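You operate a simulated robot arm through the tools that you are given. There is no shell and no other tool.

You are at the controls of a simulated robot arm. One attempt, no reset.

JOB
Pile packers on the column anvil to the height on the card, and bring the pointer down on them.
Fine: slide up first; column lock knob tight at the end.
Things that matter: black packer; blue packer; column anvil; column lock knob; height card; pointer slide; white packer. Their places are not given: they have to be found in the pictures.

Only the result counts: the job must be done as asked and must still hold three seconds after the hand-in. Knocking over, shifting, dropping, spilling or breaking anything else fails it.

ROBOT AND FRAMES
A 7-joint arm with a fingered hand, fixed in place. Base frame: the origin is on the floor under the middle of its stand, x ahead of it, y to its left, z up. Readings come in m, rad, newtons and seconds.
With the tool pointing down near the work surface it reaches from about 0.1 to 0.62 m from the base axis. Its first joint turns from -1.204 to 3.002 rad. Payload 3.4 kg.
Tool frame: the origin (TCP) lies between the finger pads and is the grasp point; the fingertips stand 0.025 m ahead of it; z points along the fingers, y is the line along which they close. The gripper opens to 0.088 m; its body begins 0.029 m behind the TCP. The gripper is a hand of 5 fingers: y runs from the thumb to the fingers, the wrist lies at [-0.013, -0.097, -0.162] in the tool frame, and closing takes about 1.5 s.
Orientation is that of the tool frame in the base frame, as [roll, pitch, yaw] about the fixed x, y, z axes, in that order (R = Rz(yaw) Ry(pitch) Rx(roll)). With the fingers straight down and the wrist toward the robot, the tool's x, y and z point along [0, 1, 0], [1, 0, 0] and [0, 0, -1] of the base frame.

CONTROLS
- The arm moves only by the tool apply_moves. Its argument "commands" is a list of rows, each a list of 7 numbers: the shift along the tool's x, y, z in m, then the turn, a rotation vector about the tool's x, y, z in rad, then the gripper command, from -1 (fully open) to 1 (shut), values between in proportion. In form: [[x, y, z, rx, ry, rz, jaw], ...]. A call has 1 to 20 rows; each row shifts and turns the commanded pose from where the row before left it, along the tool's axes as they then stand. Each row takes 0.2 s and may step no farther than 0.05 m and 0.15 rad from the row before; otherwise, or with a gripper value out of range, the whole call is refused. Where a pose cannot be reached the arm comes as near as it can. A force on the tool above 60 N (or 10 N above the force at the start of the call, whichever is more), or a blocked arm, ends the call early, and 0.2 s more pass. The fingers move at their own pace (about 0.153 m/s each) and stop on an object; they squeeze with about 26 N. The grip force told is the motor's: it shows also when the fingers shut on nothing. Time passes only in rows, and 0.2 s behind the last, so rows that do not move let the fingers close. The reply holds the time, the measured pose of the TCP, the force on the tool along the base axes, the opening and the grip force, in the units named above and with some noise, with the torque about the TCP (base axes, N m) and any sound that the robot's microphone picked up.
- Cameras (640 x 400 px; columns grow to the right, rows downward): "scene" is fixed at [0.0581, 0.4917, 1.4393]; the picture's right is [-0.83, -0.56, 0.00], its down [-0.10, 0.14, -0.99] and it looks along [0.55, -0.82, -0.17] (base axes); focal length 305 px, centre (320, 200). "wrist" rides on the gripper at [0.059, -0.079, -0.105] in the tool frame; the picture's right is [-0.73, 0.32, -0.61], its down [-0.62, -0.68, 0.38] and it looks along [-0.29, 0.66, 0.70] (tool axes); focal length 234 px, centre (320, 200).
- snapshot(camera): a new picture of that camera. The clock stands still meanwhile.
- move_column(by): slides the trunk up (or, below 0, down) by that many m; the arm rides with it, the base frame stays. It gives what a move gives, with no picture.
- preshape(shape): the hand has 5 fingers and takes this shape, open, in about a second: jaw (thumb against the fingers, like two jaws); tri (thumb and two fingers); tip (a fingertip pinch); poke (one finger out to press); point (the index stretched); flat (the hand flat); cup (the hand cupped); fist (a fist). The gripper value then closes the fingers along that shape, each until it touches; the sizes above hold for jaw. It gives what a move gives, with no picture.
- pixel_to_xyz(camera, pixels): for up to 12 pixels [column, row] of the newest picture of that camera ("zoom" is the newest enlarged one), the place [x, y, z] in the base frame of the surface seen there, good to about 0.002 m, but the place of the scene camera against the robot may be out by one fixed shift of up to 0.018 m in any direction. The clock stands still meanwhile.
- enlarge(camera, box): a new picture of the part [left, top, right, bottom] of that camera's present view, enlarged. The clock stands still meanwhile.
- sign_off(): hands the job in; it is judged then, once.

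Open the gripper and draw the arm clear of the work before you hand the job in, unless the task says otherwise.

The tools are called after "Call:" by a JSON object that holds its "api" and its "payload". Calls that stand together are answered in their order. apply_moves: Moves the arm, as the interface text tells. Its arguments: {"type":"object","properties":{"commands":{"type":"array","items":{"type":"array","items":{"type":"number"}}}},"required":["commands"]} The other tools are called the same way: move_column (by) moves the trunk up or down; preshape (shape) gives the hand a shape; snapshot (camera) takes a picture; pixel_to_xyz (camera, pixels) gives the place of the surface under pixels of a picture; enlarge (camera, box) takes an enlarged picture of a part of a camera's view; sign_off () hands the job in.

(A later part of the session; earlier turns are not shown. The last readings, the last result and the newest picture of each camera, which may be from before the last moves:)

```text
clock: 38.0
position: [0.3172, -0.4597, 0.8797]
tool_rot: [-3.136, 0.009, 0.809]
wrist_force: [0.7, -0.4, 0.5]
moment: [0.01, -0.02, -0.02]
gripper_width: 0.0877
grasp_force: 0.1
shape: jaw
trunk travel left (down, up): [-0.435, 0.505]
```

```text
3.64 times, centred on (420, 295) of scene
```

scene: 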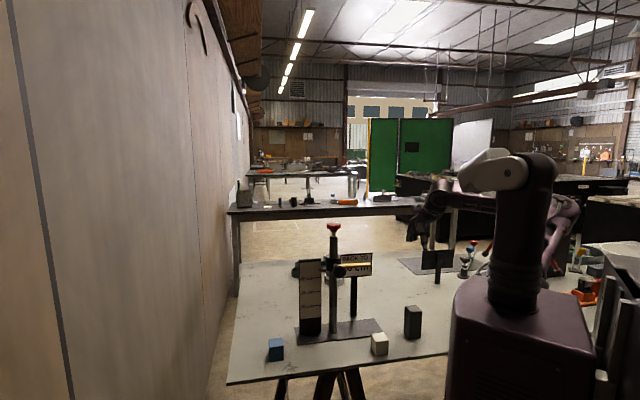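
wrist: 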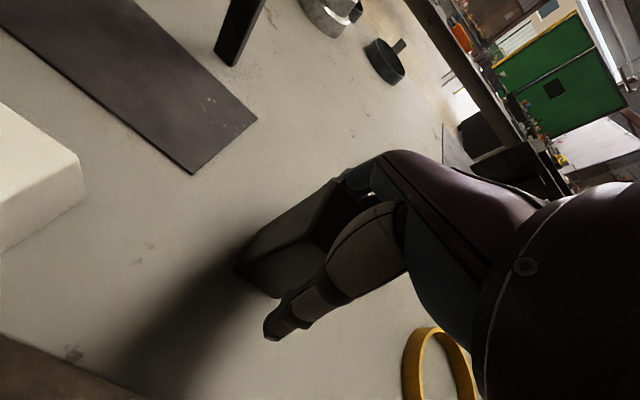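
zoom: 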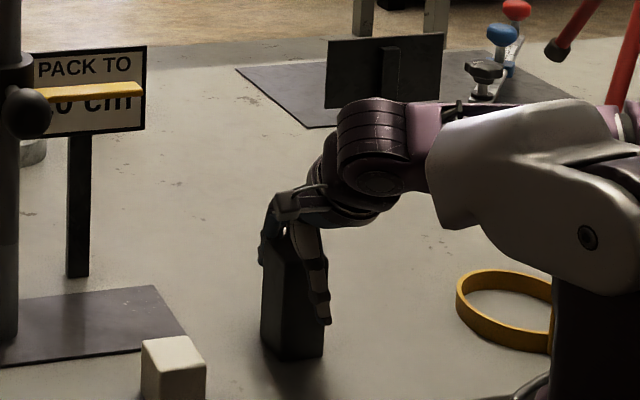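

The hand straddles the packer nicely (thumb near side, fingers far side), and above the packer the hand only reaches about 7 cm, which fits under the raised pointer. I close.

Call:
{"api": "apply_moves", "payload": {"commands": [[0, 0, 0, 0, 0, 0, -0.3], [0, 0, 0, 0, 0, 0, 0], [0, 0, 0, 0, 0, 0, 0.3], [0, 0, 0, 0, 0, 0, 0.6], [0, 0, 0, 0, 0, 0, 1], [0, 0, 0, 0, 0, 0, 1], [0, 0, 0, 0, 0, 0, 1], [0, 0, 0, 0, 0, 0, 1]]}}

Call:
{"api": "snapshot", "payload": {"camera": "wrist"}}

Call:
{"api": "enlarge", "payload": {"camera": "scene", "box": [360, 240, 480, 350]}}

```text
clock: 39.8
position: [0.3179, -0.4604, 0.879]
tool_rot: [-3.137, 0.009, 0.811]
wrist_force: [0.2, -0.1, -0.1]
moment: [-0.02, 0.01, 0.05]
gripper_width: 0.0385
grasp_force: 26.0
shape: jaw
trunk travel left (down, up): [-0.435, 0.505]
```

```text
taken
```

wrist: 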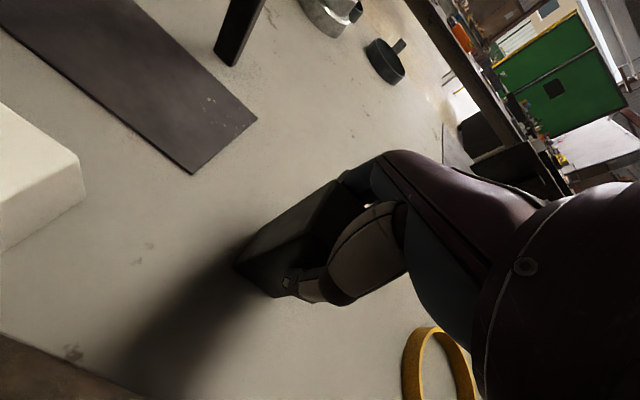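

```text
3.64 times, centred on (420, 295) of scene
```

zoom: 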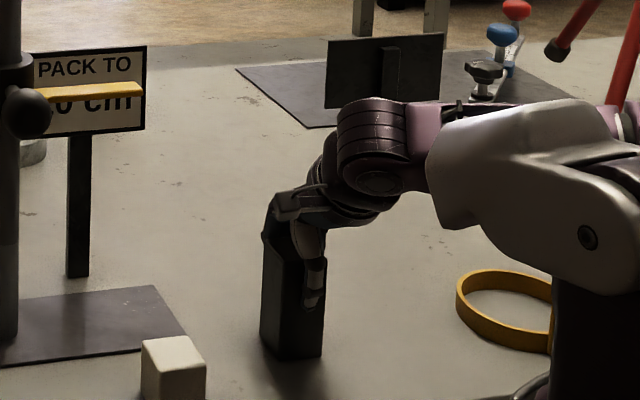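

Packer gripped (0.0385 m, 26 N). I check the card post's position in this view, and lift the packer 2.5 cm.

Call:
{"api": "pixel_to_xyz", "payload": {"camera": "wrist", "pixels": [[228, 55], [222, 62], [238, 66], [190, 172], [256, 120], [10, 30], [60, 180], [120, 100]]}}

Call:
{"api": "apply_moves", "payload": {"commands": [[0, 0, -0.005, 0, 0, 0, 1], [0, 0, -0.01, 0, 0, 0, 1], [0, 0, -0.01, 0, 0, 0, 1], [0, 0, 0, 0, 0, 0, 1]]}}

Call:
{"api": "enlarge", "payload": {"camera": "scene", "box": [300, 240, 460, 350]}}

```text
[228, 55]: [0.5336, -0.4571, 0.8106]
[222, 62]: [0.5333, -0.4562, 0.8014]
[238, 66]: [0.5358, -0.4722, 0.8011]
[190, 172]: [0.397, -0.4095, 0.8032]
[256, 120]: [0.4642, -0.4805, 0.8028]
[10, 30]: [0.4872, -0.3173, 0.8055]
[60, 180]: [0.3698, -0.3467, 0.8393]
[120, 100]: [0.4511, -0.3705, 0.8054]
```

```text
clock: 40.8
position: [0.3183, -0.4621, 0.9041]
tool_rot: [-3.136, 0.009, 0.81]
wrist_force: [-0.5, -0.3, -3.0]
moment: [-0.02, 0.01, -0.02]
gripper_width: 0.0383
grasp_force: 26.3
shape: jaw
trunk travel left (down, up): [-0.435, 0.505]
```

```text
3.64 times, centred on (380, 295) of scene
```

zoom: 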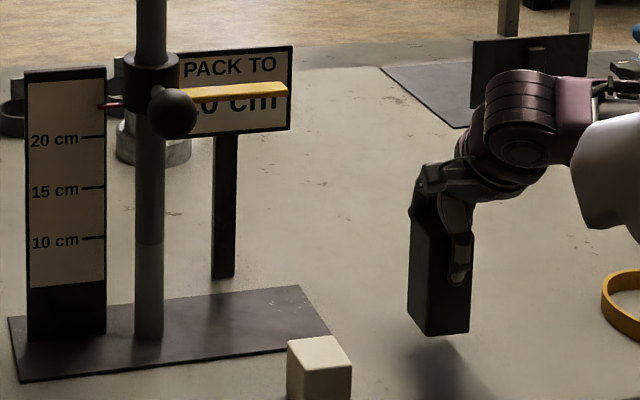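

The packer hangs freely (≈3 N). Plate top reads z≈0.8055, card post at (0.534,-0.457); I carry the packer halfway toward the spot under the pointer at about (0.477,-0.396).

Call:
{"api": "apply_moves", "payload": {"commands": [[0.0197, 0.0087, 0, 0, 0, 0, 1], [0.0197, 0.0087, 0, 0, 0, 0, 1], [0.0197, 0.0087, 0, 0, 0, 0, 1], [0.0197, 0.0087, 0, 0, 0, 0, 1], [0, 0, 0, 0, 0, 0, 1]]}}

Call:
{"api": "enlarge", "payload": {"camera": "scene", "box": [300, 240, 460, 350]}}

```text
clock: 42.0
position: [0.3976, -0.4281, 0.904]
tool_rot: [-3.136, 0.007, 0.811]
wrist_force: [0.4, -0.2, -2.4]
moment: [0.04, -0.03, 0.01]
gripper_width: 0.0382
grasp_force: 26.4
shape: jaw
trunk travel left (down, up): [-0.435, 0.505]
```

```text
3.64 times, centred on (380, 295) of scene
```

zoom: 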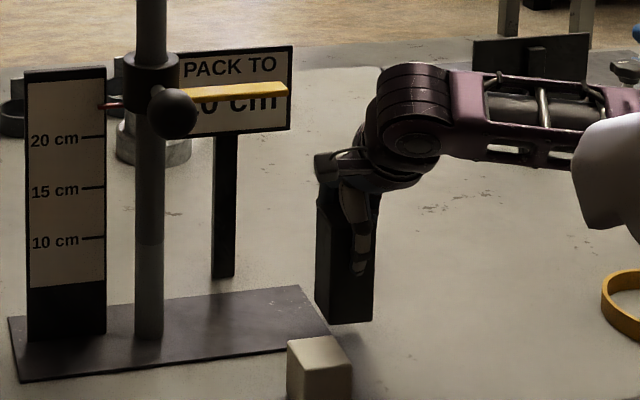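

All as planned; 8 cm to go. I continue in a small batch, watching the reach.

Call:
{"api": "apply_moves", "payload": {"commands": [[0.013, 0.0059, 0, 0, 0, 0, 1], [0.013, 0.0059, 0, 0, 0, 0, 1], [0.013, 0.0059, 0, 0, 0, 0, 1], [0, 0, 0, 0, 0, 0, 1]]}}

Call:
{"api": "snapshot", "payload": {"camera": "wrist"}}

Call:
{"api": "enlarge", "payload": {"camera": "scene", "box": [300, 240, 460, 350]}}

```text
clock: 43.0
position: [0.4382, -0.4115, 0.9027]
tool_rot: [-3.136, 0.007, 0.81]
wrist_force: [0.0, -1.0, -2.6]
moment: [0.0, 0.03, 0.0]
gripper_width: 0.0381
grasp_force: 26.8
shape: jaw
trunk travel left (down, up): [-0.435, 0.505]
```

```text
taken
```

wrist: 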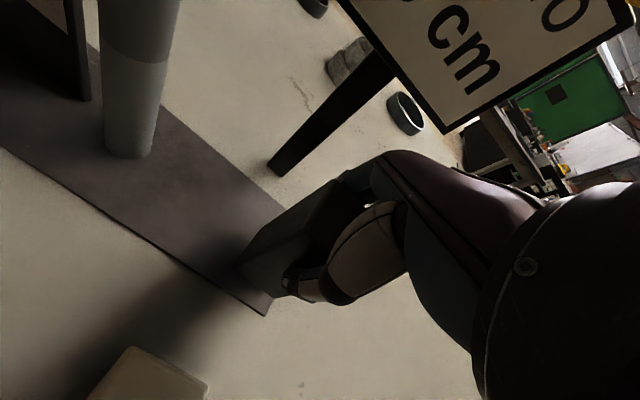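

```text
3.64 times, centred on (380, 295) of scene
```

zoom: 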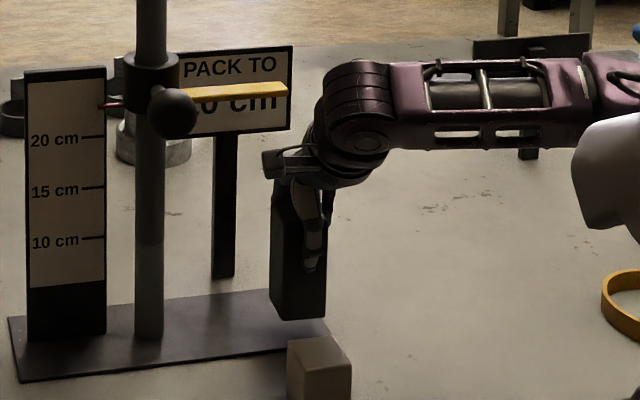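

The packer is over the plate's end. I measure the column foot and plate edges from this close view for exact placement.

Call:
{"api": "pixel_to_xyz", "payload": {"camera": "wrist", "pixels": [[130, 155], [108, 145], [153, 148], [130, 120], [265, 312], [285, 205], [150, 245], [60, 185], [230, 155], [190, 120], [345, 30], [470, 120]]}}

Call:
{"api": "pixel_to_xyz", "payload": {"camera": "scene", "pixels": [[330, 259], [340, 266], [352, 266], [358, 263], [370, 266]]}}

```text
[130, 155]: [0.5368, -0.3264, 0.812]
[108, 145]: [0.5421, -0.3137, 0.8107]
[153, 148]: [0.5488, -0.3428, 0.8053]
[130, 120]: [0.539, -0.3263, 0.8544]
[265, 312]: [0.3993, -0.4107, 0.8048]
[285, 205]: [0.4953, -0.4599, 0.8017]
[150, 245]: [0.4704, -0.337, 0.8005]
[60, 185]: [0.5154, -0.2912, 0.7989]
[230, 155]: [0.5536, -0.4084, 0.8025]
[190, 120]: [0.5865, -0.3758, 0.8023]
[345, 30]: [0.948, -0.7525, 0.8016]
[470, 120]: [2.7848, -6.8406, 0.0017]
```

```text
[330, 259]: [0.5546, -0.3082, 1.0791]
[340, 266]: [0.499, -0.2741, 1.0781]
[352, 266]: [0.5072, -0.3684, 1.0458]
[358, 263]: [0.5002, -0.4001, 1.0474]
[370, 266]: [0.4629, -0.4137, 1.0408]
```

Column axis ≈ (0.548,-0.329), plate direction ≈46°, pointer centreline matches the column, tip at s≈0.124 m from the column. I move the last 4 cm to put the packer centre at about (0.478,-0.397).

Call:
{"api": "apply_moves", "payload": {"commands": [[0.0095, 0.0047, 0, 0, 0, 0, 1], [0.0095, 0.0047, 0, 0, 0, 0, 1], [0.0095, 0.0047, 0, 0, 0, 0, 1], [0.009, 0.0047, 0, 0, 0, 0, 1], [0, 0, 0, 0, 0, 0, 1]]}}

Call:
{"api": "snapshot", "payload": {"camera": "wrist"}}

Call:
{"api": "enlarge", "payload": {"camera": "scene", "box": [300, 240, 460, 350]}}

```text
clock: 44.2
position: [0.4769, -0.3958, 0.9012]
tool_rot: [-3.136, 0.01, 0.81]
wrist_force: [0.3, -0.5, -2.2]
moment: [-0.02, 0.02, -0.04]
gripper_width: 0.0381
grasp_force: 25.9
shape: jaw
trunk travel left (down, up): [-0.435, 0.505]
```

```text
taken
```

wrist: 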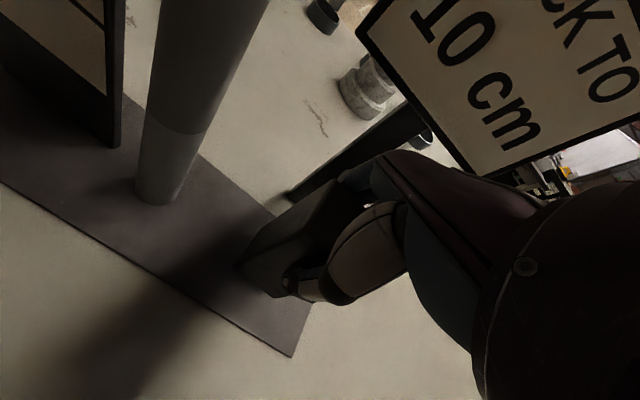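

```text
3.64 times, centred on (380, 295) of scene
```

zoom: 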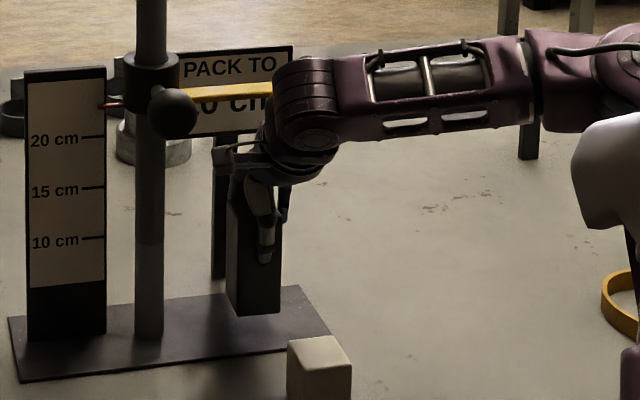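

The packer hangs over the plate under the pointer, bottom ≈18 mm above the plate. I lower it in small steps until contact is felt.

Call:
{"api": "apply_moves", "payload": {"commands": [[0, 0, 0.004, 0, 0, 0, 1], [0, 0, 0.004, 0, 0, 0, 1], [0, 0, 0.004, 0, 0, 0, 1], [0, 0, 0.002, 0, 0, 0, 1], [0, 0, 0.001, 0, 0, 0, 1], [0, 0, 0, 0, 0, 0, 1]]}}

```text
clock: 45.6
position: [0.4774, -0.3977, 0.8853]
tool_rot: [-3.137, 0.009, 0.811]
wrist_force: [0.0, -0.3, -2.2]
moment: [0.0, 0.01, 0.01]
gripper_width: 0.0381
grasp_force: 26.2
shape: jaw
trunk travel left (down, up): [-0.435, 0.505]
```

Not yet in contact (still −2.2 N of hanging weight). I lower further by single millimetres.

Call:
{"api": "apply_moves", "payload": {"commands": [[0, 0, 0.001, 0, 0, 0, 1], [0, 0, 0.001, 0, 0, 0, 1], [0, 0, 0, 0, 0, 0, 1]]}}

```text
clock: 46.4
position: [0.4766, -0.3974, 0.8852]
tool_rot: [-3.137, 0.008, 0.808]
wrist_force: [0.1, 0.5, -1.8]
moment: [0.0, -0.01, 0.02]
gripper_width: 0.0381
grasp_force: 26.1
shape: jaw
trunk travel left (down, up): [-0.435, 0.505]
```

Call:
{"api": "apply_moves", "payload": {"commands": [[0, 0, 0.001, 0, 0, 0, 1], [0, 0, 0.001, 0, 0, 0, 1], [0, 0, 0, 0, 0, 0, 1]]}}

Call:
{"api": "enlarge", "payload": {"camera": "scene", "box": [320, 280, 400, 340]}}

```text
clock: 47.2
position: [0.4769, -0.397, 0.8823]
tool_rot: [-3.137, 0.008, 0.809]
wrist_force: [-0.5, 0.5, -1.8]
moment: [0.03, 0.02, 0.03]
gripper_width: 0.038
grasp_force: 26.4
shape: jaw
trunk travel left (down, up): [-0.435, 0.505]
```

```text
6.67 times, centred on (360, 310) of scene
```

zoom: 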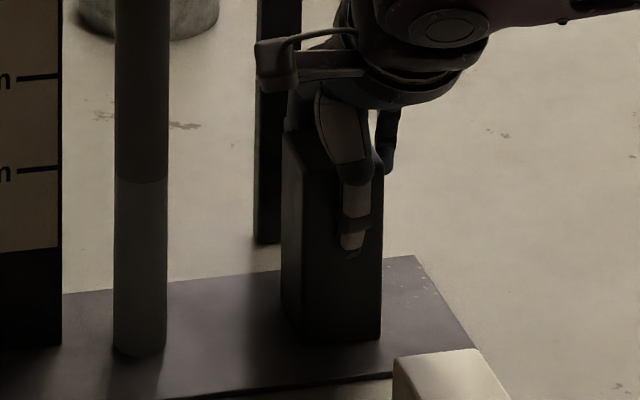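

The bottom edge is nearly on the plate (z 0.8823), force still −1.8 N. I continue down a couple more millimetres until the force reverses.

Call:
{"api": "apply_moves", "payload": {"commands": [[0, 0, 0.001, 0, 0, 0, 1], [0, 0, 0.001, 0, 0, 0, 1], [0, 0, 0, 0, 0, 0, 1]]}}

```text
clock: 48.0
position: [0.4766, -0.3958, 0.8808]
tool_rot: [-3.138, 0.009, 0.809]
wrist_force: [-0.5, 0.4, -2.7]
moment: [-0.02, -0.04, 0.03]
gripper_width: 0.0383
grasp_force: 25.6
shape: jaw
trunk travel left (down, up): [-0.435, 0.505]
```

Still hanging at −2.7 N, so I keep stepping down gently.

Call:
{"api": "apply_moves", "payload": {"commands": [[0, 0, 0.001, 0, 0, 0, 1], [0, 0, 0.001, 0, 0, 0, 1], [0, 0, 0, 0, 0, 0, 1]]}}

Call:
{"api": "enlarge", "payload": {"camera": "scene", "box": [320, 280, 400, 340]}}

```text
clock: 48.8
position: [0.4754, -0.3986, 0.879]
tool_rot: [-3.137, 0.009, 0.809]
wrist_force: [-1.2, -0.9, 1.6]
moment: [-0.01, 0.02, 0.0]
gripper_width: 0.0383
grasp_force: 26.0
shape: jaw
trunk travel left (down, up): [-0.435, 0.505]
```

```text
6.67 times, centred on (360, 310) of scene
```

zoom: 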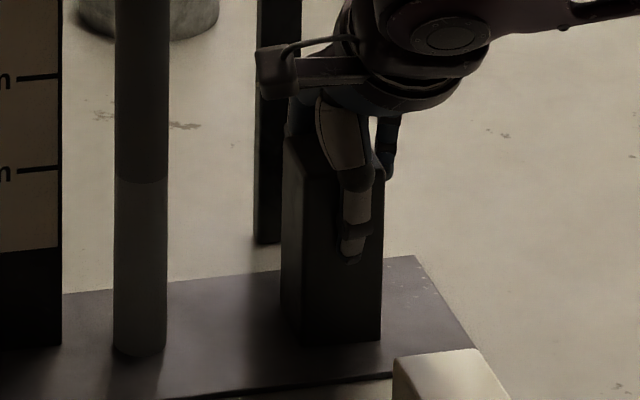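

Contact: the force reversed to +1.6 N. I open the hand gently to about 6 cm (not fully, because of the card post behind) and check the packer.

Call:
{"api": "apply_moves", "payload": {"commands": [[0, 0, 0, 0, 0, 0, 0.15], [0, 0, 0, 0, 0, 0, 0.05], [0, 0, 0, 0, 0, 0, -0.1], [0, 0, 0, 0, 0, 0, -0.25], [0, 0, 0, 0, 0, 0, -0.4], [0, 0, 0, 0, 0, 0, -0.4], [0, 0, 0, 0, 0, 0, -0.4]]}}

Call:
{"api": "snapshot", "payload": {"camera": "wrist"}}

Call:
{"api": "enlarge", "payload": {"camera": "scene", "box": [320, 260, 400, 340]}}

```text
clock: 50.4
position: [0.4774, -0.3971, 0.8786]
tool_rot: [-3.137, 0.008, 0.81]
wrist_force: [0.1, 0.0, -0.1]
moment: [-0.02, 0.0, 0.01]
gripper_width: 0.0612
grasp_force: 0.1
shape: jaw
trunk travel left (down, up): [-0.435, 0.505]
```

```text
taken
```

wrist: 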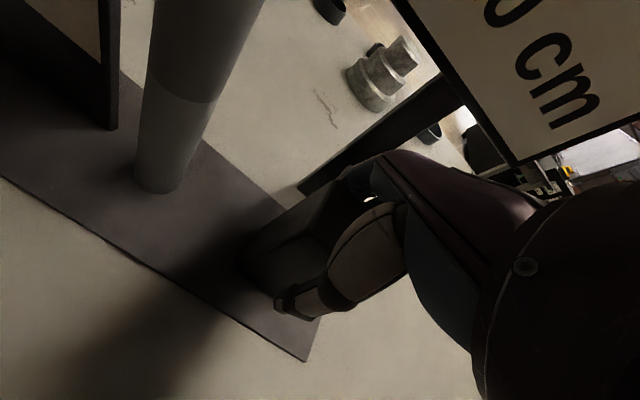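

```text
5.00 times, centred on (360, 300) of scene
```

zoom: 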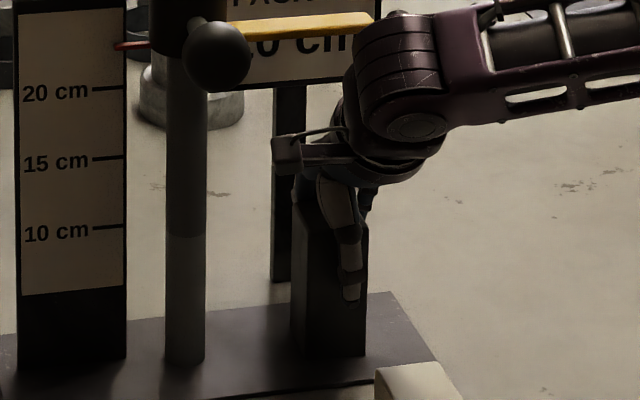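

The packer stands free with the hand open 6.1 cm around it. I withdraw sideways along the pointer's axis toward its tip end (tool −x), keeping the fingers parallel to the packer's faces.

Call:
{"api": "apply_moves", "payload": {"commands": [[-0.008, 0, 0, 0, 0, 0, -0.4], [-0.012, 0, 0, 0, 0, 0, -0.4], [-0.015, 0, 0, 0, 0, 0, -0.4], [-0.015, 0, 0, 0, 0, 0, -0.4], [-0.015, 0, 0, 0, 0, 0, -0.4], [-0.015, 0, 0, 0, 0, 0, -0.4], [-0.015, 0, 0, 0, 0, 0, -0.4], [-0.015, 0, 0, 0, 0, 0, -0.4]]}}

Call:
{"api": "snapshot", "payload": {"camera": "wrist"}}

Call:
{"api": "enlarge", "payload": {"camera": "scene", "box": [300, 240, 460, 350]}}

```text
clock: 52.2
position: [0.4003, -0.4807, 0.8796]
tool_rot: [-3.135, 0.009, 0.812]
wrist_force: [0.9, -1.0, -0.7]
moment: [-0.02, 0.01, 0.05]
gripper_width: 0.0616
grasp_force: 0.1
shape: jaw
trunk travel left (down, up): [-0.435, 0.505]
```

```text
taken
```

wrist: 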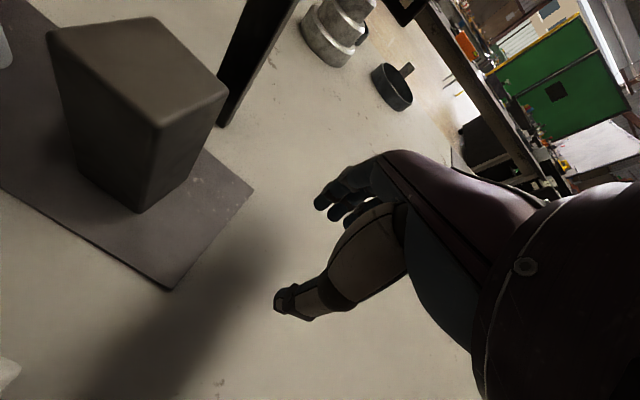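

```text
3.64 times, centred on (380, 295) of scene
```

zoom: 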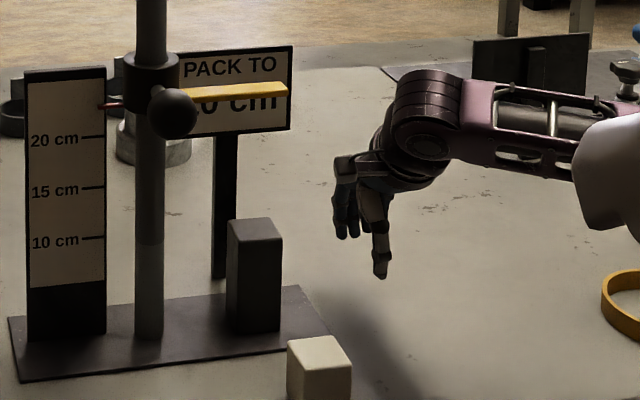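

The packer stands upright on the plate under the pointer. I measure its top corners to confirm the position.

Call:
{"api": "pixel_to_xyz", "payload": {"camera": "wrist", "pixels": [[55, 35], [150, 22], [222, 93], [152, 122], [135, 70], [160, 250], [140, 205]]}}

Call:
{"api": "pixel_to_xyz", "payload": {"camera": "scene", "pixels": [[345, 302], [352, 264], [345, 265], [365, 265]]}}

```text
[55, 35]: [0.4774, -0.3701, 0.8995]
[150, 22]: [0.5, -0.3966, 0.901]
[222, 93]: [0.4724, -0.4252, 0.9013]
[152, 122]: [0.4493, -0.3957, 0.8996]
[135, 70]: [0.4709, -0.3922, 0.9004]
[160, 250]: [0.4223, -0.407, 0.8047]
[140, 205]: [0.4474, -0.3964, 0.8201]
```

```text
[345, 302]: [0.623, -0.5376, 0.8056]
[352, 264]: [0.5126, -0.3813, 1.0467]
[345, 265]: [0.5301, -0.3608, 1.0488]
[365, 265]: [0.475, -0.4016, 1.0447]
```

The packer's top is centred at (0.475,-0.397), about 0.10 m from the column, well under the pointer. I withdraw up and back toward the robot, then turn the hand to the handle-gripping orientation.

Call:
{"api": "apply_moves", "payload": {"commands": [[-0.005, -0.015, -0.02, 0, 0, 0, -0.4], [0, -0.02, -0.03, 0, 0, 0, -0.6], [0, -0.02, -0.03, 0, 0, 0, -0.8], [0, -0.02, -0.03, 0, 0, 0, -1], [0, -0.02, -0.03, 0, 0, 0, -1]]}}

Call:
{"api": "apply_moves", "payload": {"commands": [[0, 0, 0, 0, 0, -0.1405, -1], [0, 0, 0, 0, 0, -0.1405, -1], [0, 0, 0, 0, 0, -0.1405, -1], [0, 0, 0, 0, 0, -0.1405, -1], [0, 0, 0, 0, 0, -0.1405, -1]]}}

```text
clock: 53.4
position: [0.3278, -0.4121, 1.0203]
tool_rot: [-3.136, 0.008, 0.812]
wrist_force: [0.3, 0.1, 0.2]
moment: [-0.02, 0.03, 0.0]
gripper_width: 0.088
grasp_force: 0.0
shape: jaw
trunk travel left (down, up): [-0.435, 0.505]
```

```text
clock: 54.6
position: [0.3291, -0.4146, 1.0202]
tool_rot: [-3.131, 0.003, 1.517]
wrist_force: [0.2, 0.0, 1.3]
moment: [-0.02, -0.02, 0.04]
gripper_width: 0.0878
grasp_force: 0.1
shape: jaw
trunk travel left (down, up): [-0.435, 0.505]
```

Fine so far. I shift toward +y over free space and complete the turn to yaw 135°.

Call:
{"api": "apply_moves", "payload": {"commands": [[0.0415, 0.003, 0, 0, 0, 0, -1], [0.0415, 0.003, 0, 0, 0, 0, -1], [0.0415, 0.003, 0, 0, 0, 0, -1], [0.0415, 0.003, 0, 0, 0, 0, -1], [0, 0, 0, 0, 0, -0.1398, -1], [0, 0, 0, 0, 0, -0.1398, -1], [0, 0, 0, 0, 0, -0.1398, -1], [0, 0, 0, 0, 0, -0.1398, -1], [0, 0, 0, 0, 0, -0.1398, -1], [0, 0, 0, 0, 0, -0.1398, -1]]}}

```text
clock: 56.8
position: [0.3515, -0.2487, 1.0193]
tool_rot: [-3.133, -0.005, 2.353]
wrist_force: [0.0, -0.8, 0.0]
moment: [-0.03, 0.03, 0.03]
gripper_width: 0.0879
grasp_force: 0.1
shape: jaw
trunk travel left (down, up): [-0.435, 0.505]
```

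Yaw 135° reached. I tilt the hand 45° and move to the pre-grasp point in front of and above the raised ball handle.

Call:
{"api": "apply_moves", "payload": {"commands": [[0, 0, 0, 0, -0.131, 0, -1], [0, 0, 0, 0, -0.131, 0, -1], [0, 0, 0, 0, -0.131, 0, -1], [0, 0, 0, 0, -0.131, 0, -1], [0, 0, 0, 0, -0.131, 0, -1], [0, 0, 0, 0, -0.131, 0, -1], [-0.0275, 0.0216, -0.0153, 0, 0, 0, -1], [-0.0275, 0.0216, -0.0153, 0, 0, 0, -1], [-0.0275, 0.0216, -0.0153, 0, 0, 0, -1], [-0.0275, 0.0216, -0.0153, 0, 0, 0, -1]]}}

Call:
{"api": "snapshot", "payload": {"camera": "wrist"}}

Call:
{"api": "snapshot", "payload": {"camera": "scene"}}

```text
clock: 59.0
position: [0.4383, -0.2136, 1.1405]
tool_rot: [-3.127, 0.783, 2.364]
wrist_force: [0.7, 0.6, 0.2]
moment: [0.0, 0.02, -0.02]
gripper_width: 0.0876
grasp_force: 0.1
shape: jaw
trunk travel left (down, up): [-0.435, 0.505]
```

```text
taken
```

wrist: 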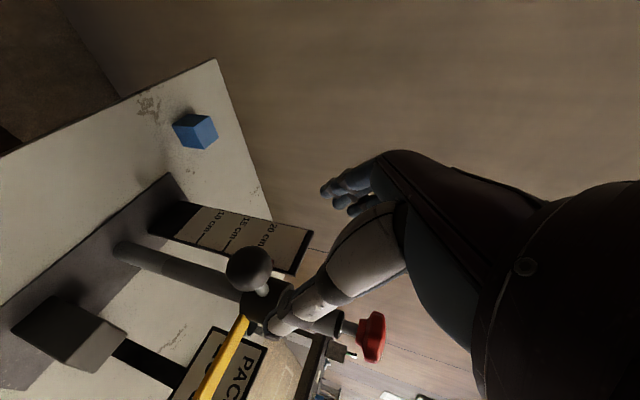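

```text
taken
```

scene: 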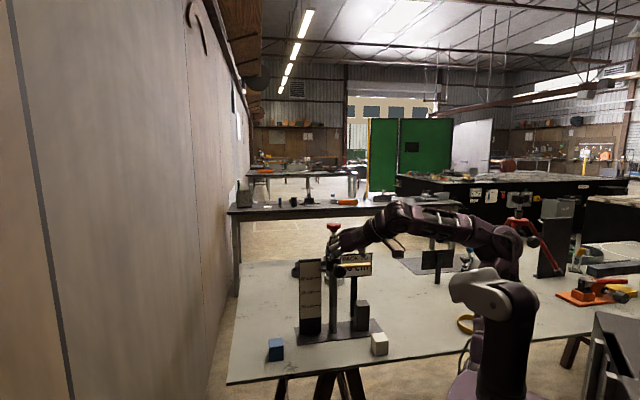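

The ball appears at wrist (250,268). I measure it for the approach.

Call:
{"api": "pixel_to_xyz", "payload": {"camera": "wrist", "pixels": [[250, 268], [240, 260], [260, 276], [245, 285], [255, 252], [263, 291]]}}

```text
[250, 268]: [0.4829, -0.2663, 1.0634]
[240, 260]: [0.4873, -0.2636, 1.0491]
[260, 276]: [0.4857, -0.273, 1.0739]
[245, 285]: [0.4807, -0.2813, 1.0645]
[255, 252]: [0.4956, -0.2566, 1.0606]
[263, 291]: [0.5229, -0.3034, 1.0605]
```

Ball centre computes to (0.497,-0.272,1.055), straight ahead 0.119 m along the tool axis. I advance and close on it.

Call:
{"api": "apply_moves", "payload": {"commands": [[0.0005, 0, 0.035, 0, 0, 0, -1], [0.0005, 0, 0.035, 0, 0, 0, -1], [0.0005, 0, 0.035, 0, 0, 0, -1], [0, 0, 0.014, 0, 0, 0, -1], [0, 0, 0, 0, 0, 0, -1]]}}

Call:
{"api": "snapshot", "payload": {"camera": "wrist"}}

```text
clock: 60.2
position: [0.4962, -0.2713, 1.0559]
tool_rot: [-3.129, 0.782, 2.36]
wrist_force: [-0.1, 0.4, 1.0]
moment: [-0.02, 0.02, -0.01]
gripper_width: 0.0878
grasp_force: 0.0
shape: jaw
trunk travel left (down, up): [-0.435, 0.505]
```

```text
taken
```

wrist: 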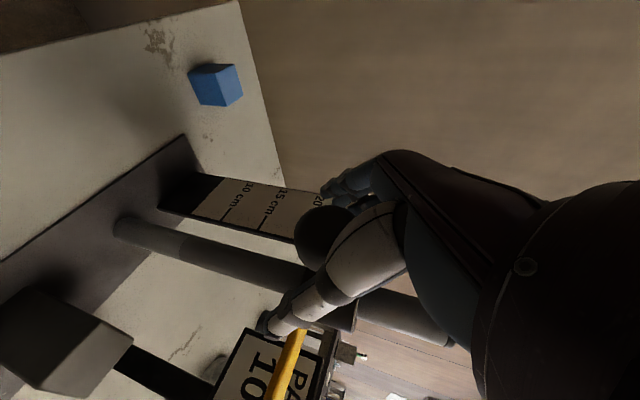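

The ball (322,235) is at the grasp point between thumb and fingers. I close the hand on it.

Call:
{"api": "apply_moves", "payload": {"commands": [[0, 0, 0, 0, 0, 0, 0], [0, 0, 0, 0, 0, 0, 0.5], [0, 0, 0, 0, 0, 0, 1], [0, 0, 0, 0, 0, 0, 1], [0, 0, 0, 0, 0, 0, 1], [0, 0, 0, 0, 0, 0, 1], [0, 0, 0, 0, 0, 0, 1]]}}

Call:
{"api": "enlarge", "payload": {"camera": "scene", "box": [290, 230, 400, 345]}}

```text
clock: 61.8
position: [0.496, -0.2724, 1.0549]
tool_rot: [-3.128, 0.78, 2.36]
wrist_force: [-1.4, -3.5, -7.4]
moment: [-0.11, 0.19, -0.09]
gripper_width: 0.024
grasp_force: 25.5
shape: jaw
trunk travel left (down, up): [-0.435, 0.505]
```

```text
3.48 times, centred on (345, 288) of scene
```

zoom: 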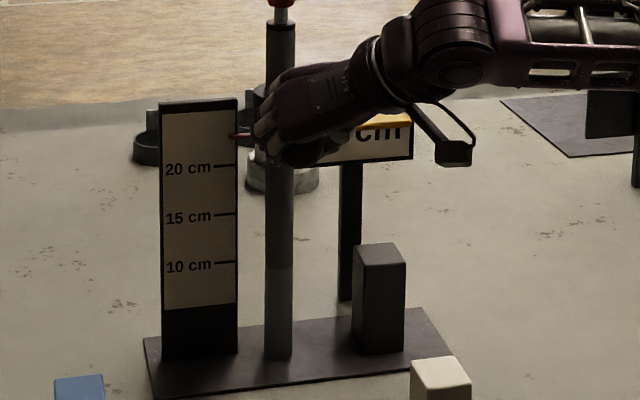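

The grip is on a slightly smaller chord (0.024 m) but firm at 25 N. I try lowering 1 cm and see whether the slide follows.

Call:
{"api": "apply_moves", "payload": {"commands": [[0.0018, 0, 0.0018, 0, 0, 0, 1], [0.0018, 0, 0.0018, 0, 0, 0, 1], [0.0018, 0, 0.0018, 0, 0, 0, 1], [0.0018, 0, 0.0018, 0, 0, 0, 1], [0, 0, 0, 0, 0, 0, 1]]}}

Call:
{"api": "enlarge", "payload": {"camera": "scene", "box": [290, 230, 400, 345]}}

```text
clock: 63.0
position: [0.496, -0.2726, 1.0449]
tool_rot: [-3.133, 0.781, 2.358]
wrist_force: [0.5, -4.3, 1.4]
moment: [-0.14, 0.03, -0.1]
gripper_width: 0.0244
grasp_force: 26.3
shape: jaw
trunk travel left (down, up): [-0.435, 0.505]
```

```text
3.48 times, centred on (345, 288) of scene
```

zoom: 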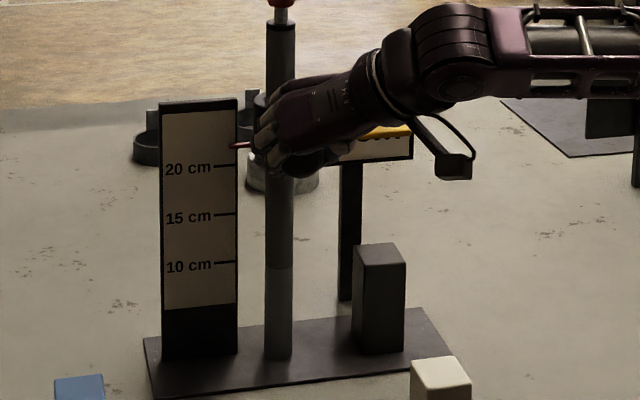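

The slide follows (needle now ≈22.3 cm) with only ≈1.4 N. I lower it another 10 cm.

Call:
{"api": "apply_moves", "payload": {"commands": [[0.0071, 0, 0.0071, 0, 0, 0, 1], [0.0071, 0, 0.0071, 0, 0, 0, 1], [0.0071, 0, 0.0071, 0, 0, 0, 1], [0.0071, 0, 0.0071, 0, 0, 0, 1], [0.0071, 0, 0.0071, 0, 0, 0, 1], [0.0071, 0, 0.0071, 0, 0, 0, 1], [0.0071, 0, 0.0071, 0, 0, 0, 1], [0.0071, 0, 0.0071, 0, 0, 0, 1], [0.0071, 0, 0.0071, 0, 0, 0, 1], [0.0071, 0, 0.0071, 0, 0, 0, 1], [0, 0, 0, 0, 0, 0, 1]]}}

Call:
{"api": "enlarge", "payload": {"camera": "scene", "box": [290, 230, 400, 345]}}

```text
clock: 65.4
position: [0.4965, -0.2733, 0.9416]
tool_rot: [-3.128, 0.782, 2.359]
wrist_force: [3.5, -2.6, 0.9]
moment: [-0.12, 0.04, -0.13]
gripper_width: 0.0243
grasp_force: 25.6
shape: jaw
trunk travel left (down, up): [-0.435, 0.505]
```

```text
3.48 times, centred on (345, 288) of scene
```

zoom: 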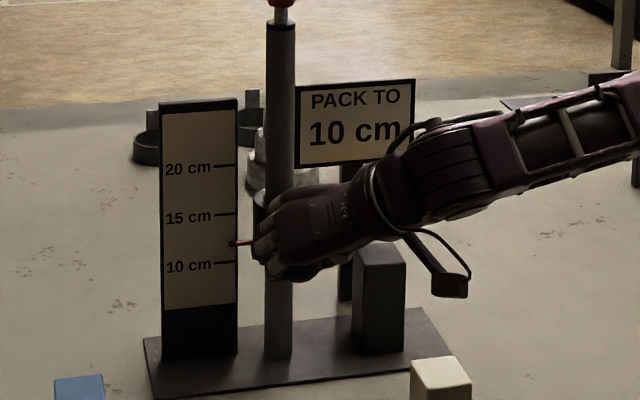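

The needle reads ≈11.9 cm. I lower in smaller steps toward contact near 10 cm.

Call:
{"api": "apply_moves", "payload": {"commands": [[0.0028, 0, 0.0028, 0, 0, 0, 1], [0.0028, 0, 0.0028, 0, 0, 0, 1], [0.0028, 0, 0.0028, 0, 0, 0, 1], [0.0014, 0, 0.0014, 0, 0, 0, 1], [0, 0, 0, 0, 0, 0, 1]]}}

Call:
{"api": "enlarge", "payload": {"camera": "scene", "box": [290, 230, 400, 345]}}

```text
clock: 66.6
position: [0.496, -0.2719, 0.9309]
tool_rot: [-3.129, 0.781, 2.36]
wrist_force: [5.0, -5.6, 1.4]
moment: [-0.16, -0.05, -0.19]
gripper_width: 0.0242
grasp_force: 26.4
shape: jaw
trunk travel left (down, up): [-0.435, 0.505]
```

```text
3.48 times, centred on (345, 288) of scene
```

zoom: 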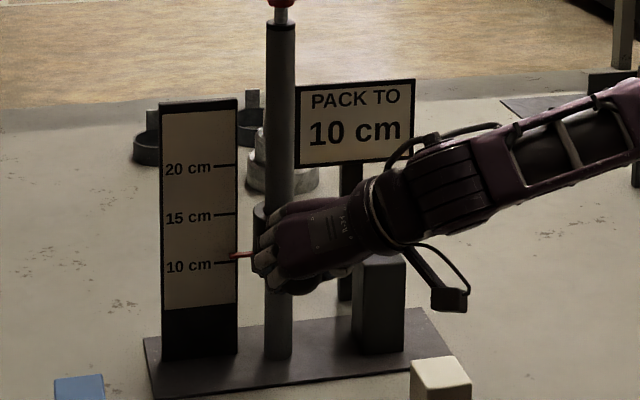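

Needle ≈10.8 cm, no contact force yet. I continue by 2 mm steps.

Call:
{"api": "apply_moves", "payload": {"commands": [[0.0014, 0, 0.0014, 0, 0, 0, 1], [0.0014, 0, 0.0014, 0, 0, 0, 1], [0, 0, 0, 0, 0, 0, 1]]}}

Call:
{"api": "apply_moves", "payload": {"commands": [[0.0007, 0, 0.0007, 0, 0, 0, 1], [0.0007, 0, 0.0007, 0, 0, 0, 1], [0, 0, 0, 0, 0, 0, 1]]}}

Call:
{"api": "enlarge", "payload": {"camera": "scene", "box": [290, 230, 400, 345]}}

```text
clock: 67.4
position: [0.4956, -0.2728, 0.9246]
tool_rot: [-3.132, 0.782, 2.358]
wrist_force: [5.7, -5.8, 1.7]
moment: [-0.16, 0.05, -0.16]
gripper_width: 0.0238
grasp_force: 26.0
shape: jaw
trunk travel left (down, up): [-0.435, 0.505]
```

```text
clock: 68.2
position: [0.4956, -0.2728, 0.9235]
tool_rot: [-3.131, 0.779, 2.36]
wrist_force: [5.8, -5.2, 1.9]
moment: [-0.16, 0.01, -0.18]
gripper_width: 0.024
grasp_force: 26.3
shape: jaw
trunk travel left (down, up): [-0.435, 0.505]
```

```text
3.48 times, centred on (345, 288) of scene
```

zoom: 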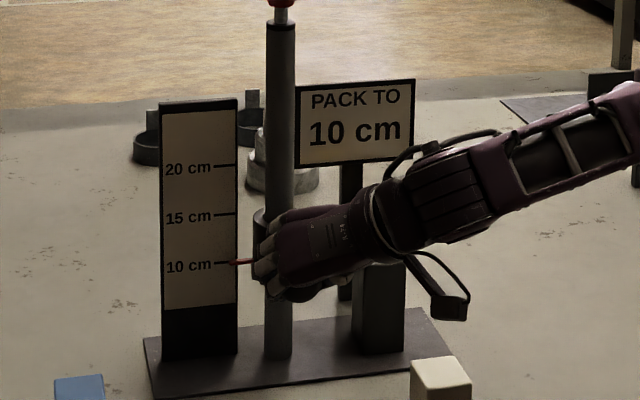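

The needle is practically at the 10 cm mark. I step down 1 mm at a time to feel for contact with the packer.

Call:
{"api": "apply_moves", "payload": {"commands": [[0.0007, 0, 0.0007, 0, 0, 0, 1], [0, 0, 0, 0, 0, 0, 1]]}}

Call:
{"api": "snapshot", "payload": {"camera": "wrist"}}

Call:
{"api": "enlarge", "payload": {"camera": "scene", "box": [320, 280, 370, 320]}}

```text
clock: 68.8
position: [0.4945, -0.2728, 0.9222]
tool_rot: [-3.129, 0.78, 2.361]
wrist_force: [9.0, -4.1, 1.6]
moment: [-0.17, 0.0, -0.18]
gripper_width: 0.024
grasp_force: 26.4
shape: jaw
trunk travel left (down, up): [-0.435, 0.505]
```

```text
taken
```

wrist: 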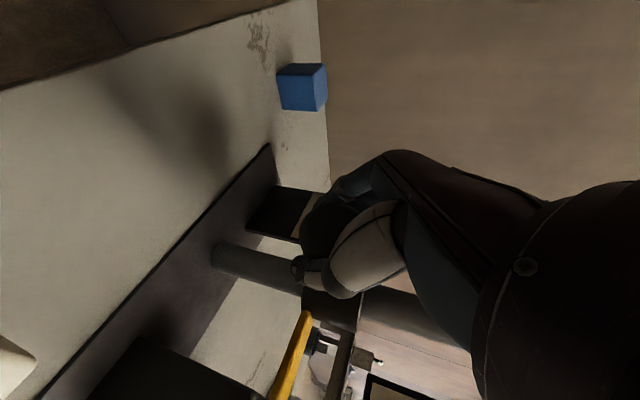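

```text
10.00 times, centred on (345, 300) of scene
```

zoom: 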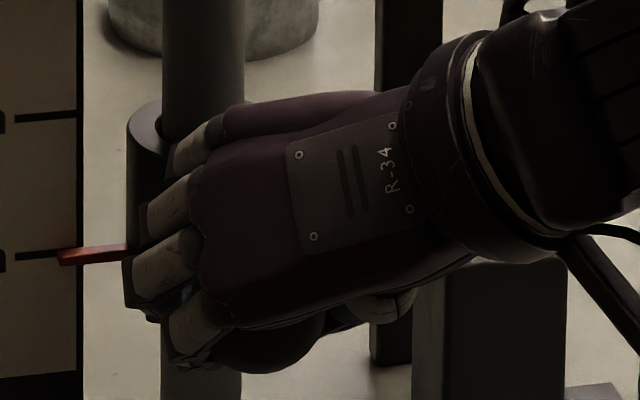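

The needle tip coincides with the 10 cm line, but vertical force is still only 1.6 N (lateral force from slight drift). I go down another millimetre and compare.

Call:
{"api": "apply_moves", "payload": {"commands": [[0.0007, 0, 0.0007, 0, 0, 0, 1], [0.0, 0, 0, 0, 0, 0, 1]]}}

Call:
{"api": "enlarge", "payload": {"camera": "scene", "box": [310, 270, 400, 330]}}

```text
clock: 69.4
position: [0.4947, -0.2734, 0.9224]
tool_rot: [-3.128, 0.781, 2.362]
wrist_force: [9.4, -6.3, 3.2]
moment: [-0.17, -0.08, -0.18]
gripper_width: 0.0238
grasp_force: 25.1
shape: jaw
trunk travel left (down, up): [-0.435, 0.505]
```

```text
6.67 times, centred on (355, 300) of scene
```

zoom: 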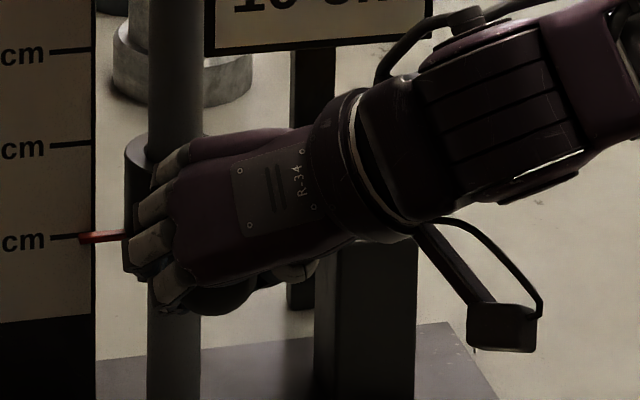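

Vertical force rose to 3.2 N and the TCP height stopped changing, suggesting contact; I press one more millimetre to confirm.

Call:
{"api": "apply_moves", "payload": {"commands": [[0.0007, 0, 0.0007, 0, 0, 0, 1], [0.0, 0, 0, 0, 0, 0, 1]]}}

```text
clock: 70.0
position: [0.4956, -0.2732, 0.9211]
tool_rot: [-3.129, 0.781, 2.362]
wrist_force: [10.4, -5.8, 5.6]
moment: [-0.15, -0.11, -0.2]
gripper_width: 0.0238
grasp_force: 25.7
shape: jaw
trunk travel left (down, up): [-0.435, 0.505]
```

Force climbs again (5.6 N), i.e. the pointer is on the packer. One more millimetre, then I open the hand.

Call:
{"api": "apply_moves", "payload": {"commands": [[0.0007, 0, 0.0007, 0, 0, 0, 1], [0.0, 0, 0, 0, 0, 0, 1]]}}

Call:
{"api": "apply_moves", "payload": {"commands": [[0, 0, 0, 0, 0, 0, 0.4], [0, 0, 0, 0, 0, 0, 0.2], [0, 0, 0, 0, 0, 0, 0.0], [0, 0, 0, 0, 0, 0, -0.3], [0, 0, 0, 0, 0, 0, -0.6], [0, 0, 0, 0, 0, 0, -1], [0, 0, 0, 0, 0, 0, -1]]}}

Call:
{"api": "snapshot", "payload": {"camera": "wrist"}}

Call:
{"api": "enlarge", "payload": {"camera": "scene", "box": [310, 270, 400, 330]}}

```text
clock: 70.6
position: [0.4946, -0.2734, 0.9211]
tool_rot: [-3.128, 0.783, 2.361]
wrist_force: [7.9, -6.8, 8.1]
moment: [-0.21, -0.12, -0.23]
gripper_width: 0.024
grasp_force: 25.9
shape: jaw
trunk travel left (down, up): [-0.435, 0.505]
```

```text
clock: 72.2
position: [0.4936, -0.2707, 0.9207]
tool_rot: [-3.13, 0.781, 2.36]
wrist_force: [-0.3, -0.1, 0.8]
moment: [-0.01, 0.01, 0.02]
gripper_width: 0.0878
grasp_force: 0.0
shape: jaw
trunk travel left (down, up): [-0.435, 0.505]
```

```text
taken
```

wrist: 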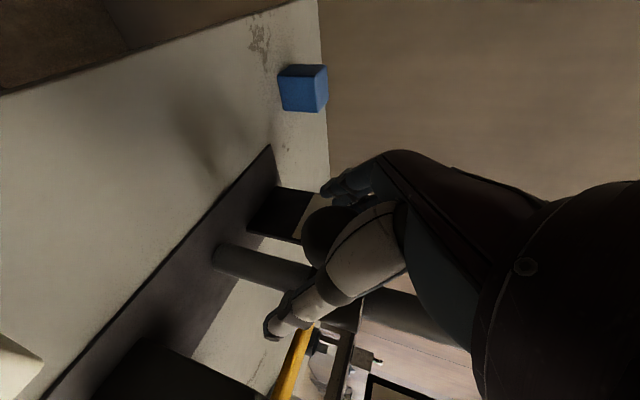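

```text
6.67 times, centred on (355, 300) of scene
```

zoom: 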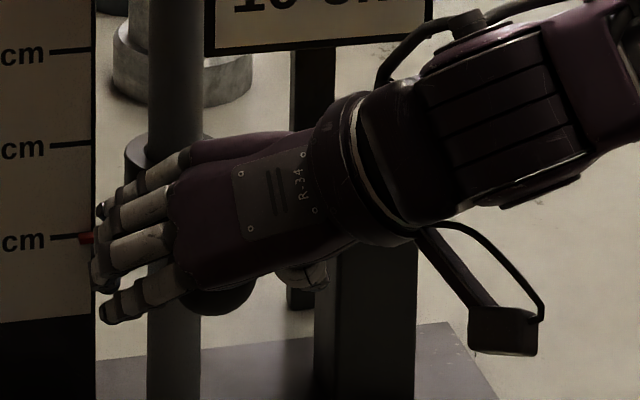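

Released; the needle stays at the 10 cm line. I withdraw straight back along the tool axis.

Call:
{"api": "apply_moves", "payload": {"commands": [[0, 0, -0.03, 0, 0, 0, -1], [0, 0, -0.04, 0, 0, 0, -1], [0, 0, -0.04, 0, 0, 0, -1], [0, 0, -0.04, 0, 0, 0, -1]]}}

Call:
{"api": "snapshot", "payload": {"camera": "wrist"}}

Call:
{"api": "enlarge", "payload": {"camera": "scene", "box": [290, 260, 390, 340]}}

```text
clock: 73.2
position: [0.418, -0.198, 1.0275]
tool_rot: [-3.131, 0.782, 2.36]
wrist_force: [-0.3, 0.5, -0.2]
moment: [-0.03, 0.01, -0.03]
gripper_width: 0.0877
grasp_force: 0.1
shape: jaw
trunk travel left (down, up): [-0.435, 0.505]
```

```text
taken
```

wrist: 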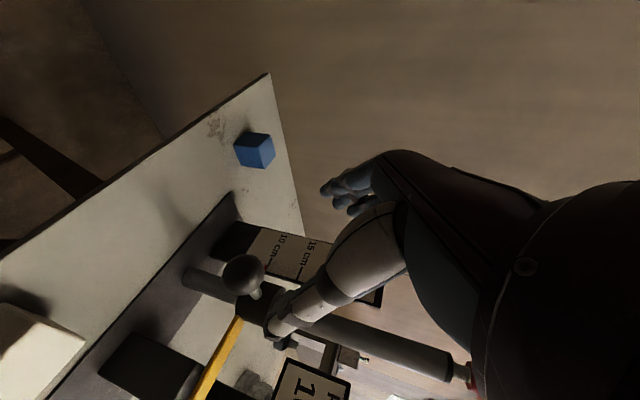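

```text
5.00 times, centred on (340, 300) of scene
```

zoom: 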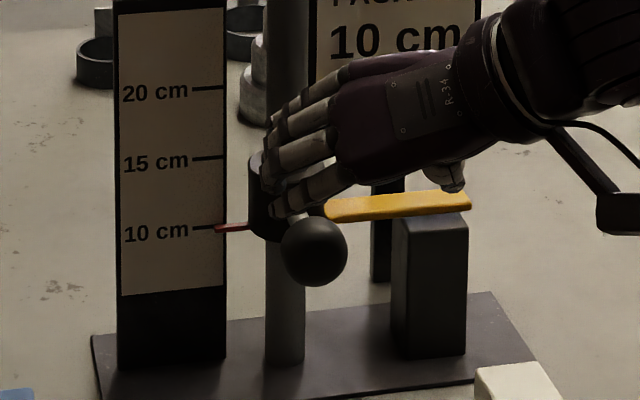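

The yellow pointer now lies on the packer's top and the needle reads 10 cm. Next the lock knob: I raise the trunk so the tilted hand can reach the red star knob at the column's top, then move to a pre-grasp point.

Call:
{"api": "move_column", "payload": {"by": 0.26}}

Call:
{"api": "apply_moves", "payload": {"commands": [[0, 0, 0, -0.0926, 0, -0.0926, -1], [0, 0, 0, -0.0926, 0, -0.0926, -1], [-0.0166, -0.0162, 0.0272, 0, 0, 0, -1], [-0.0166, -0.0162, 0.0272, 0, 0, 0, -1]]}}

Call:
{"api": "snapshot", "payload": {"camera": "wrist"}}

Call:
{"api": "snapshot", "payload": {"camera": "scene"}}

```text
clock: 75.9
position: [0.4185, -0.1987, 1.2865]
tool_rot: [-3.129, 0.78, 2.36]
wrist_force: [-0.4, 0.1, 0.0]
moment: [0.03, 0.02, 0.02]
gripper_width: 0.0878
grasp_force: 0.1
shape: jaw
trunk travel left (down, up): [-0.695, 0.245]
```

```text
clock: 76.9
position: [0.4589, -0.2602, 1.2717]
tool_rot: [-3.134, 0.778, 2.619]
wrist_force: [0.5, -0.2, -1.3]
moment: [0.04, 0.01, -0.02]
gripper_width: 0.0878
grasp_force: 0.2
shape: jaw
trunk travel left (down, up): [-0.695, 0.245]
```

```text
taken
```

wrist: 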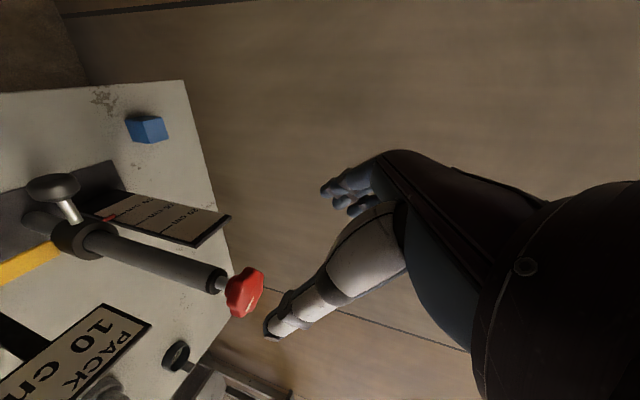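

```text
taken
```

scene: 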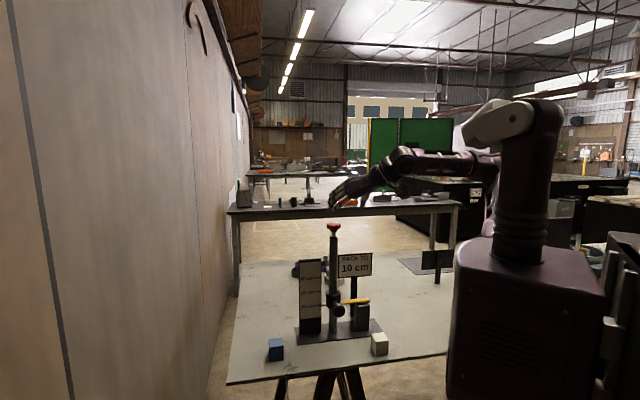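

The knob is visible from the side at wrist (243,292). I enlarge it and measure its rim, stem and column top.

Call:
{"api": "enlarge", "payload": {"camera": "wrist", "box": [200, 250, 290, 330]}}

Call:
{"api": "pixel_to_xyz", "payload": {"camera": "zoom", "pixels": [[320, 200], [350, 100], [280, 300], [300, 180], [380, 150], [330, 290], [240, 190], [180, 220], [360, 220], [400, 110], [260, 250]]}}

```text
5.00 times, centred on (245, 290) of wrist
```

zoom: 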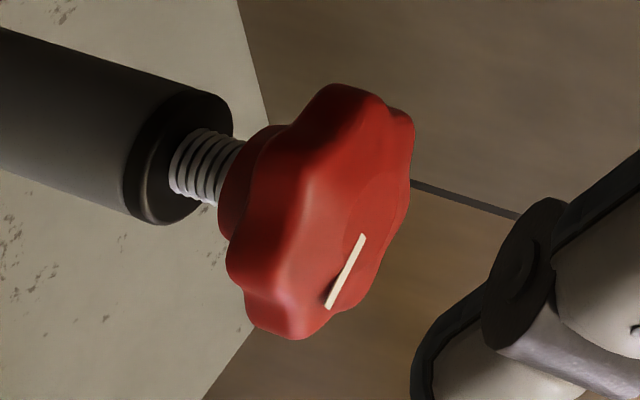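

```text
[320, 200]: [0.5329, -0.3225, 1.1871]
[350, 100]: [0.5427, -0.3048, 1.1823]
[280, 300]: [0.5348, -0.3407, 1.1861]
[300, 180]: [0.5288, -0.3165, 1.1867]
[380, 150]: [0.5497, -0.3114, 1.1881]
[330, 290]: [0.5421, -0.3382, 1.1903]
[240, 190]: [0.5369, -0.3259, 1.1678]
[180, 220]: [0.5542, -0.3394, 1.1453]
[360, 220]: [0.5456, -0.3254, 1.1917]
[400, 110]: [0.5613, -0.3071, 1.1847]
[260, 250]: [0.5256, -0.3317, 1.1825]
```

The knob is a star nut on a threaded stem with a visible gap (1–1.5 cm) above the column top, so it is loose and must be screwed clockwise. Its centre is about (0.5465,-0.327,1.182); I align and advance with the hand open.

Call:
{"api": "apply_moves", "payload": {"commands": [[-0.014, -0.014, 0.01, 0, 0, 0, -1], [0, 0, 0.04, 0, 0, 0, -1], [0, 0, 0.03, 0, 0, 0, -1], [0, 0, 0, 0, 0, 0, -1]]}}

Call:
{"api": "snapshot", "payload": {"camera": "wrist"}}

Call:
{"api": "enlarge", "payload": {"camera": "scene", "box": [290, 180, 390, 260]}}

```text
clock: 77.9
position: [0.5089, -0.3018, 1.2271]
tool_rot: [-3.13, 0.782, 2.623]
wrist_force: [0.1, 0.8, -0.4]
moment: [-0.02, 0.02, 0.01]
gripper_width: 0.0877
grasp_force: 0.1
shape: jaw
trunk travel left (down, up): [-0.695, 0.245]
```

```text
taken
```

wrist: 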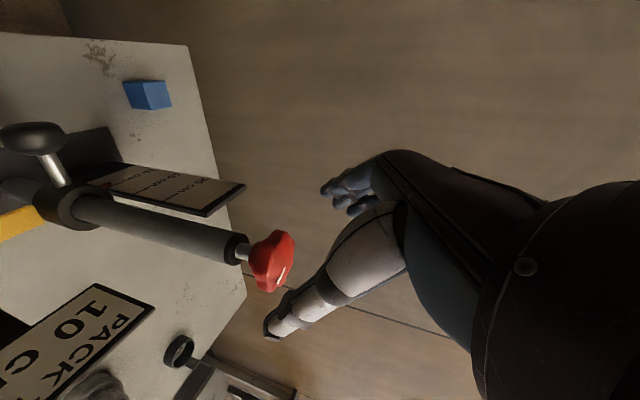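

```text
5.00 times, centred on (340, 220) of scene
```

zoom: 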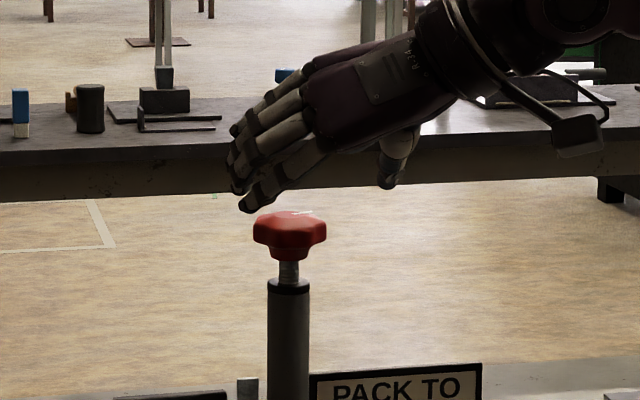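

The knob at wrist (270,262) is nearly on the tool axis, about 6 cm ahead. A quick re-measure of its rim from this close view before I enclose it.

Call:
{"api": "pixel_to_xyz", "payload": {"camera": "wrist", "pixels": [[280, 260], [268, 236], [266, 288], [291, 240], [255, 262], [240, 253], [284, 275], [236, 235]]}}

```text
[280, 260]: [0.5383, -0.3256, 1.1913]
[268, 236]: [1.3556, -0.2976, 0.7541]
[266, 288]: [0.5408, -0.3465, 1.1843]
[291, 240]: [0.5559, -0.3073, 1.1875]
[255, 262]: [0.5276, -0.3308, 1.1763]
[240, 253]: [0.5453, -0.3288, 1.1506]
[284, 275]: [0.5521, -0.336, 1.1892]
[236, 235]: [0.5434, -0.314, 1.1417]
```

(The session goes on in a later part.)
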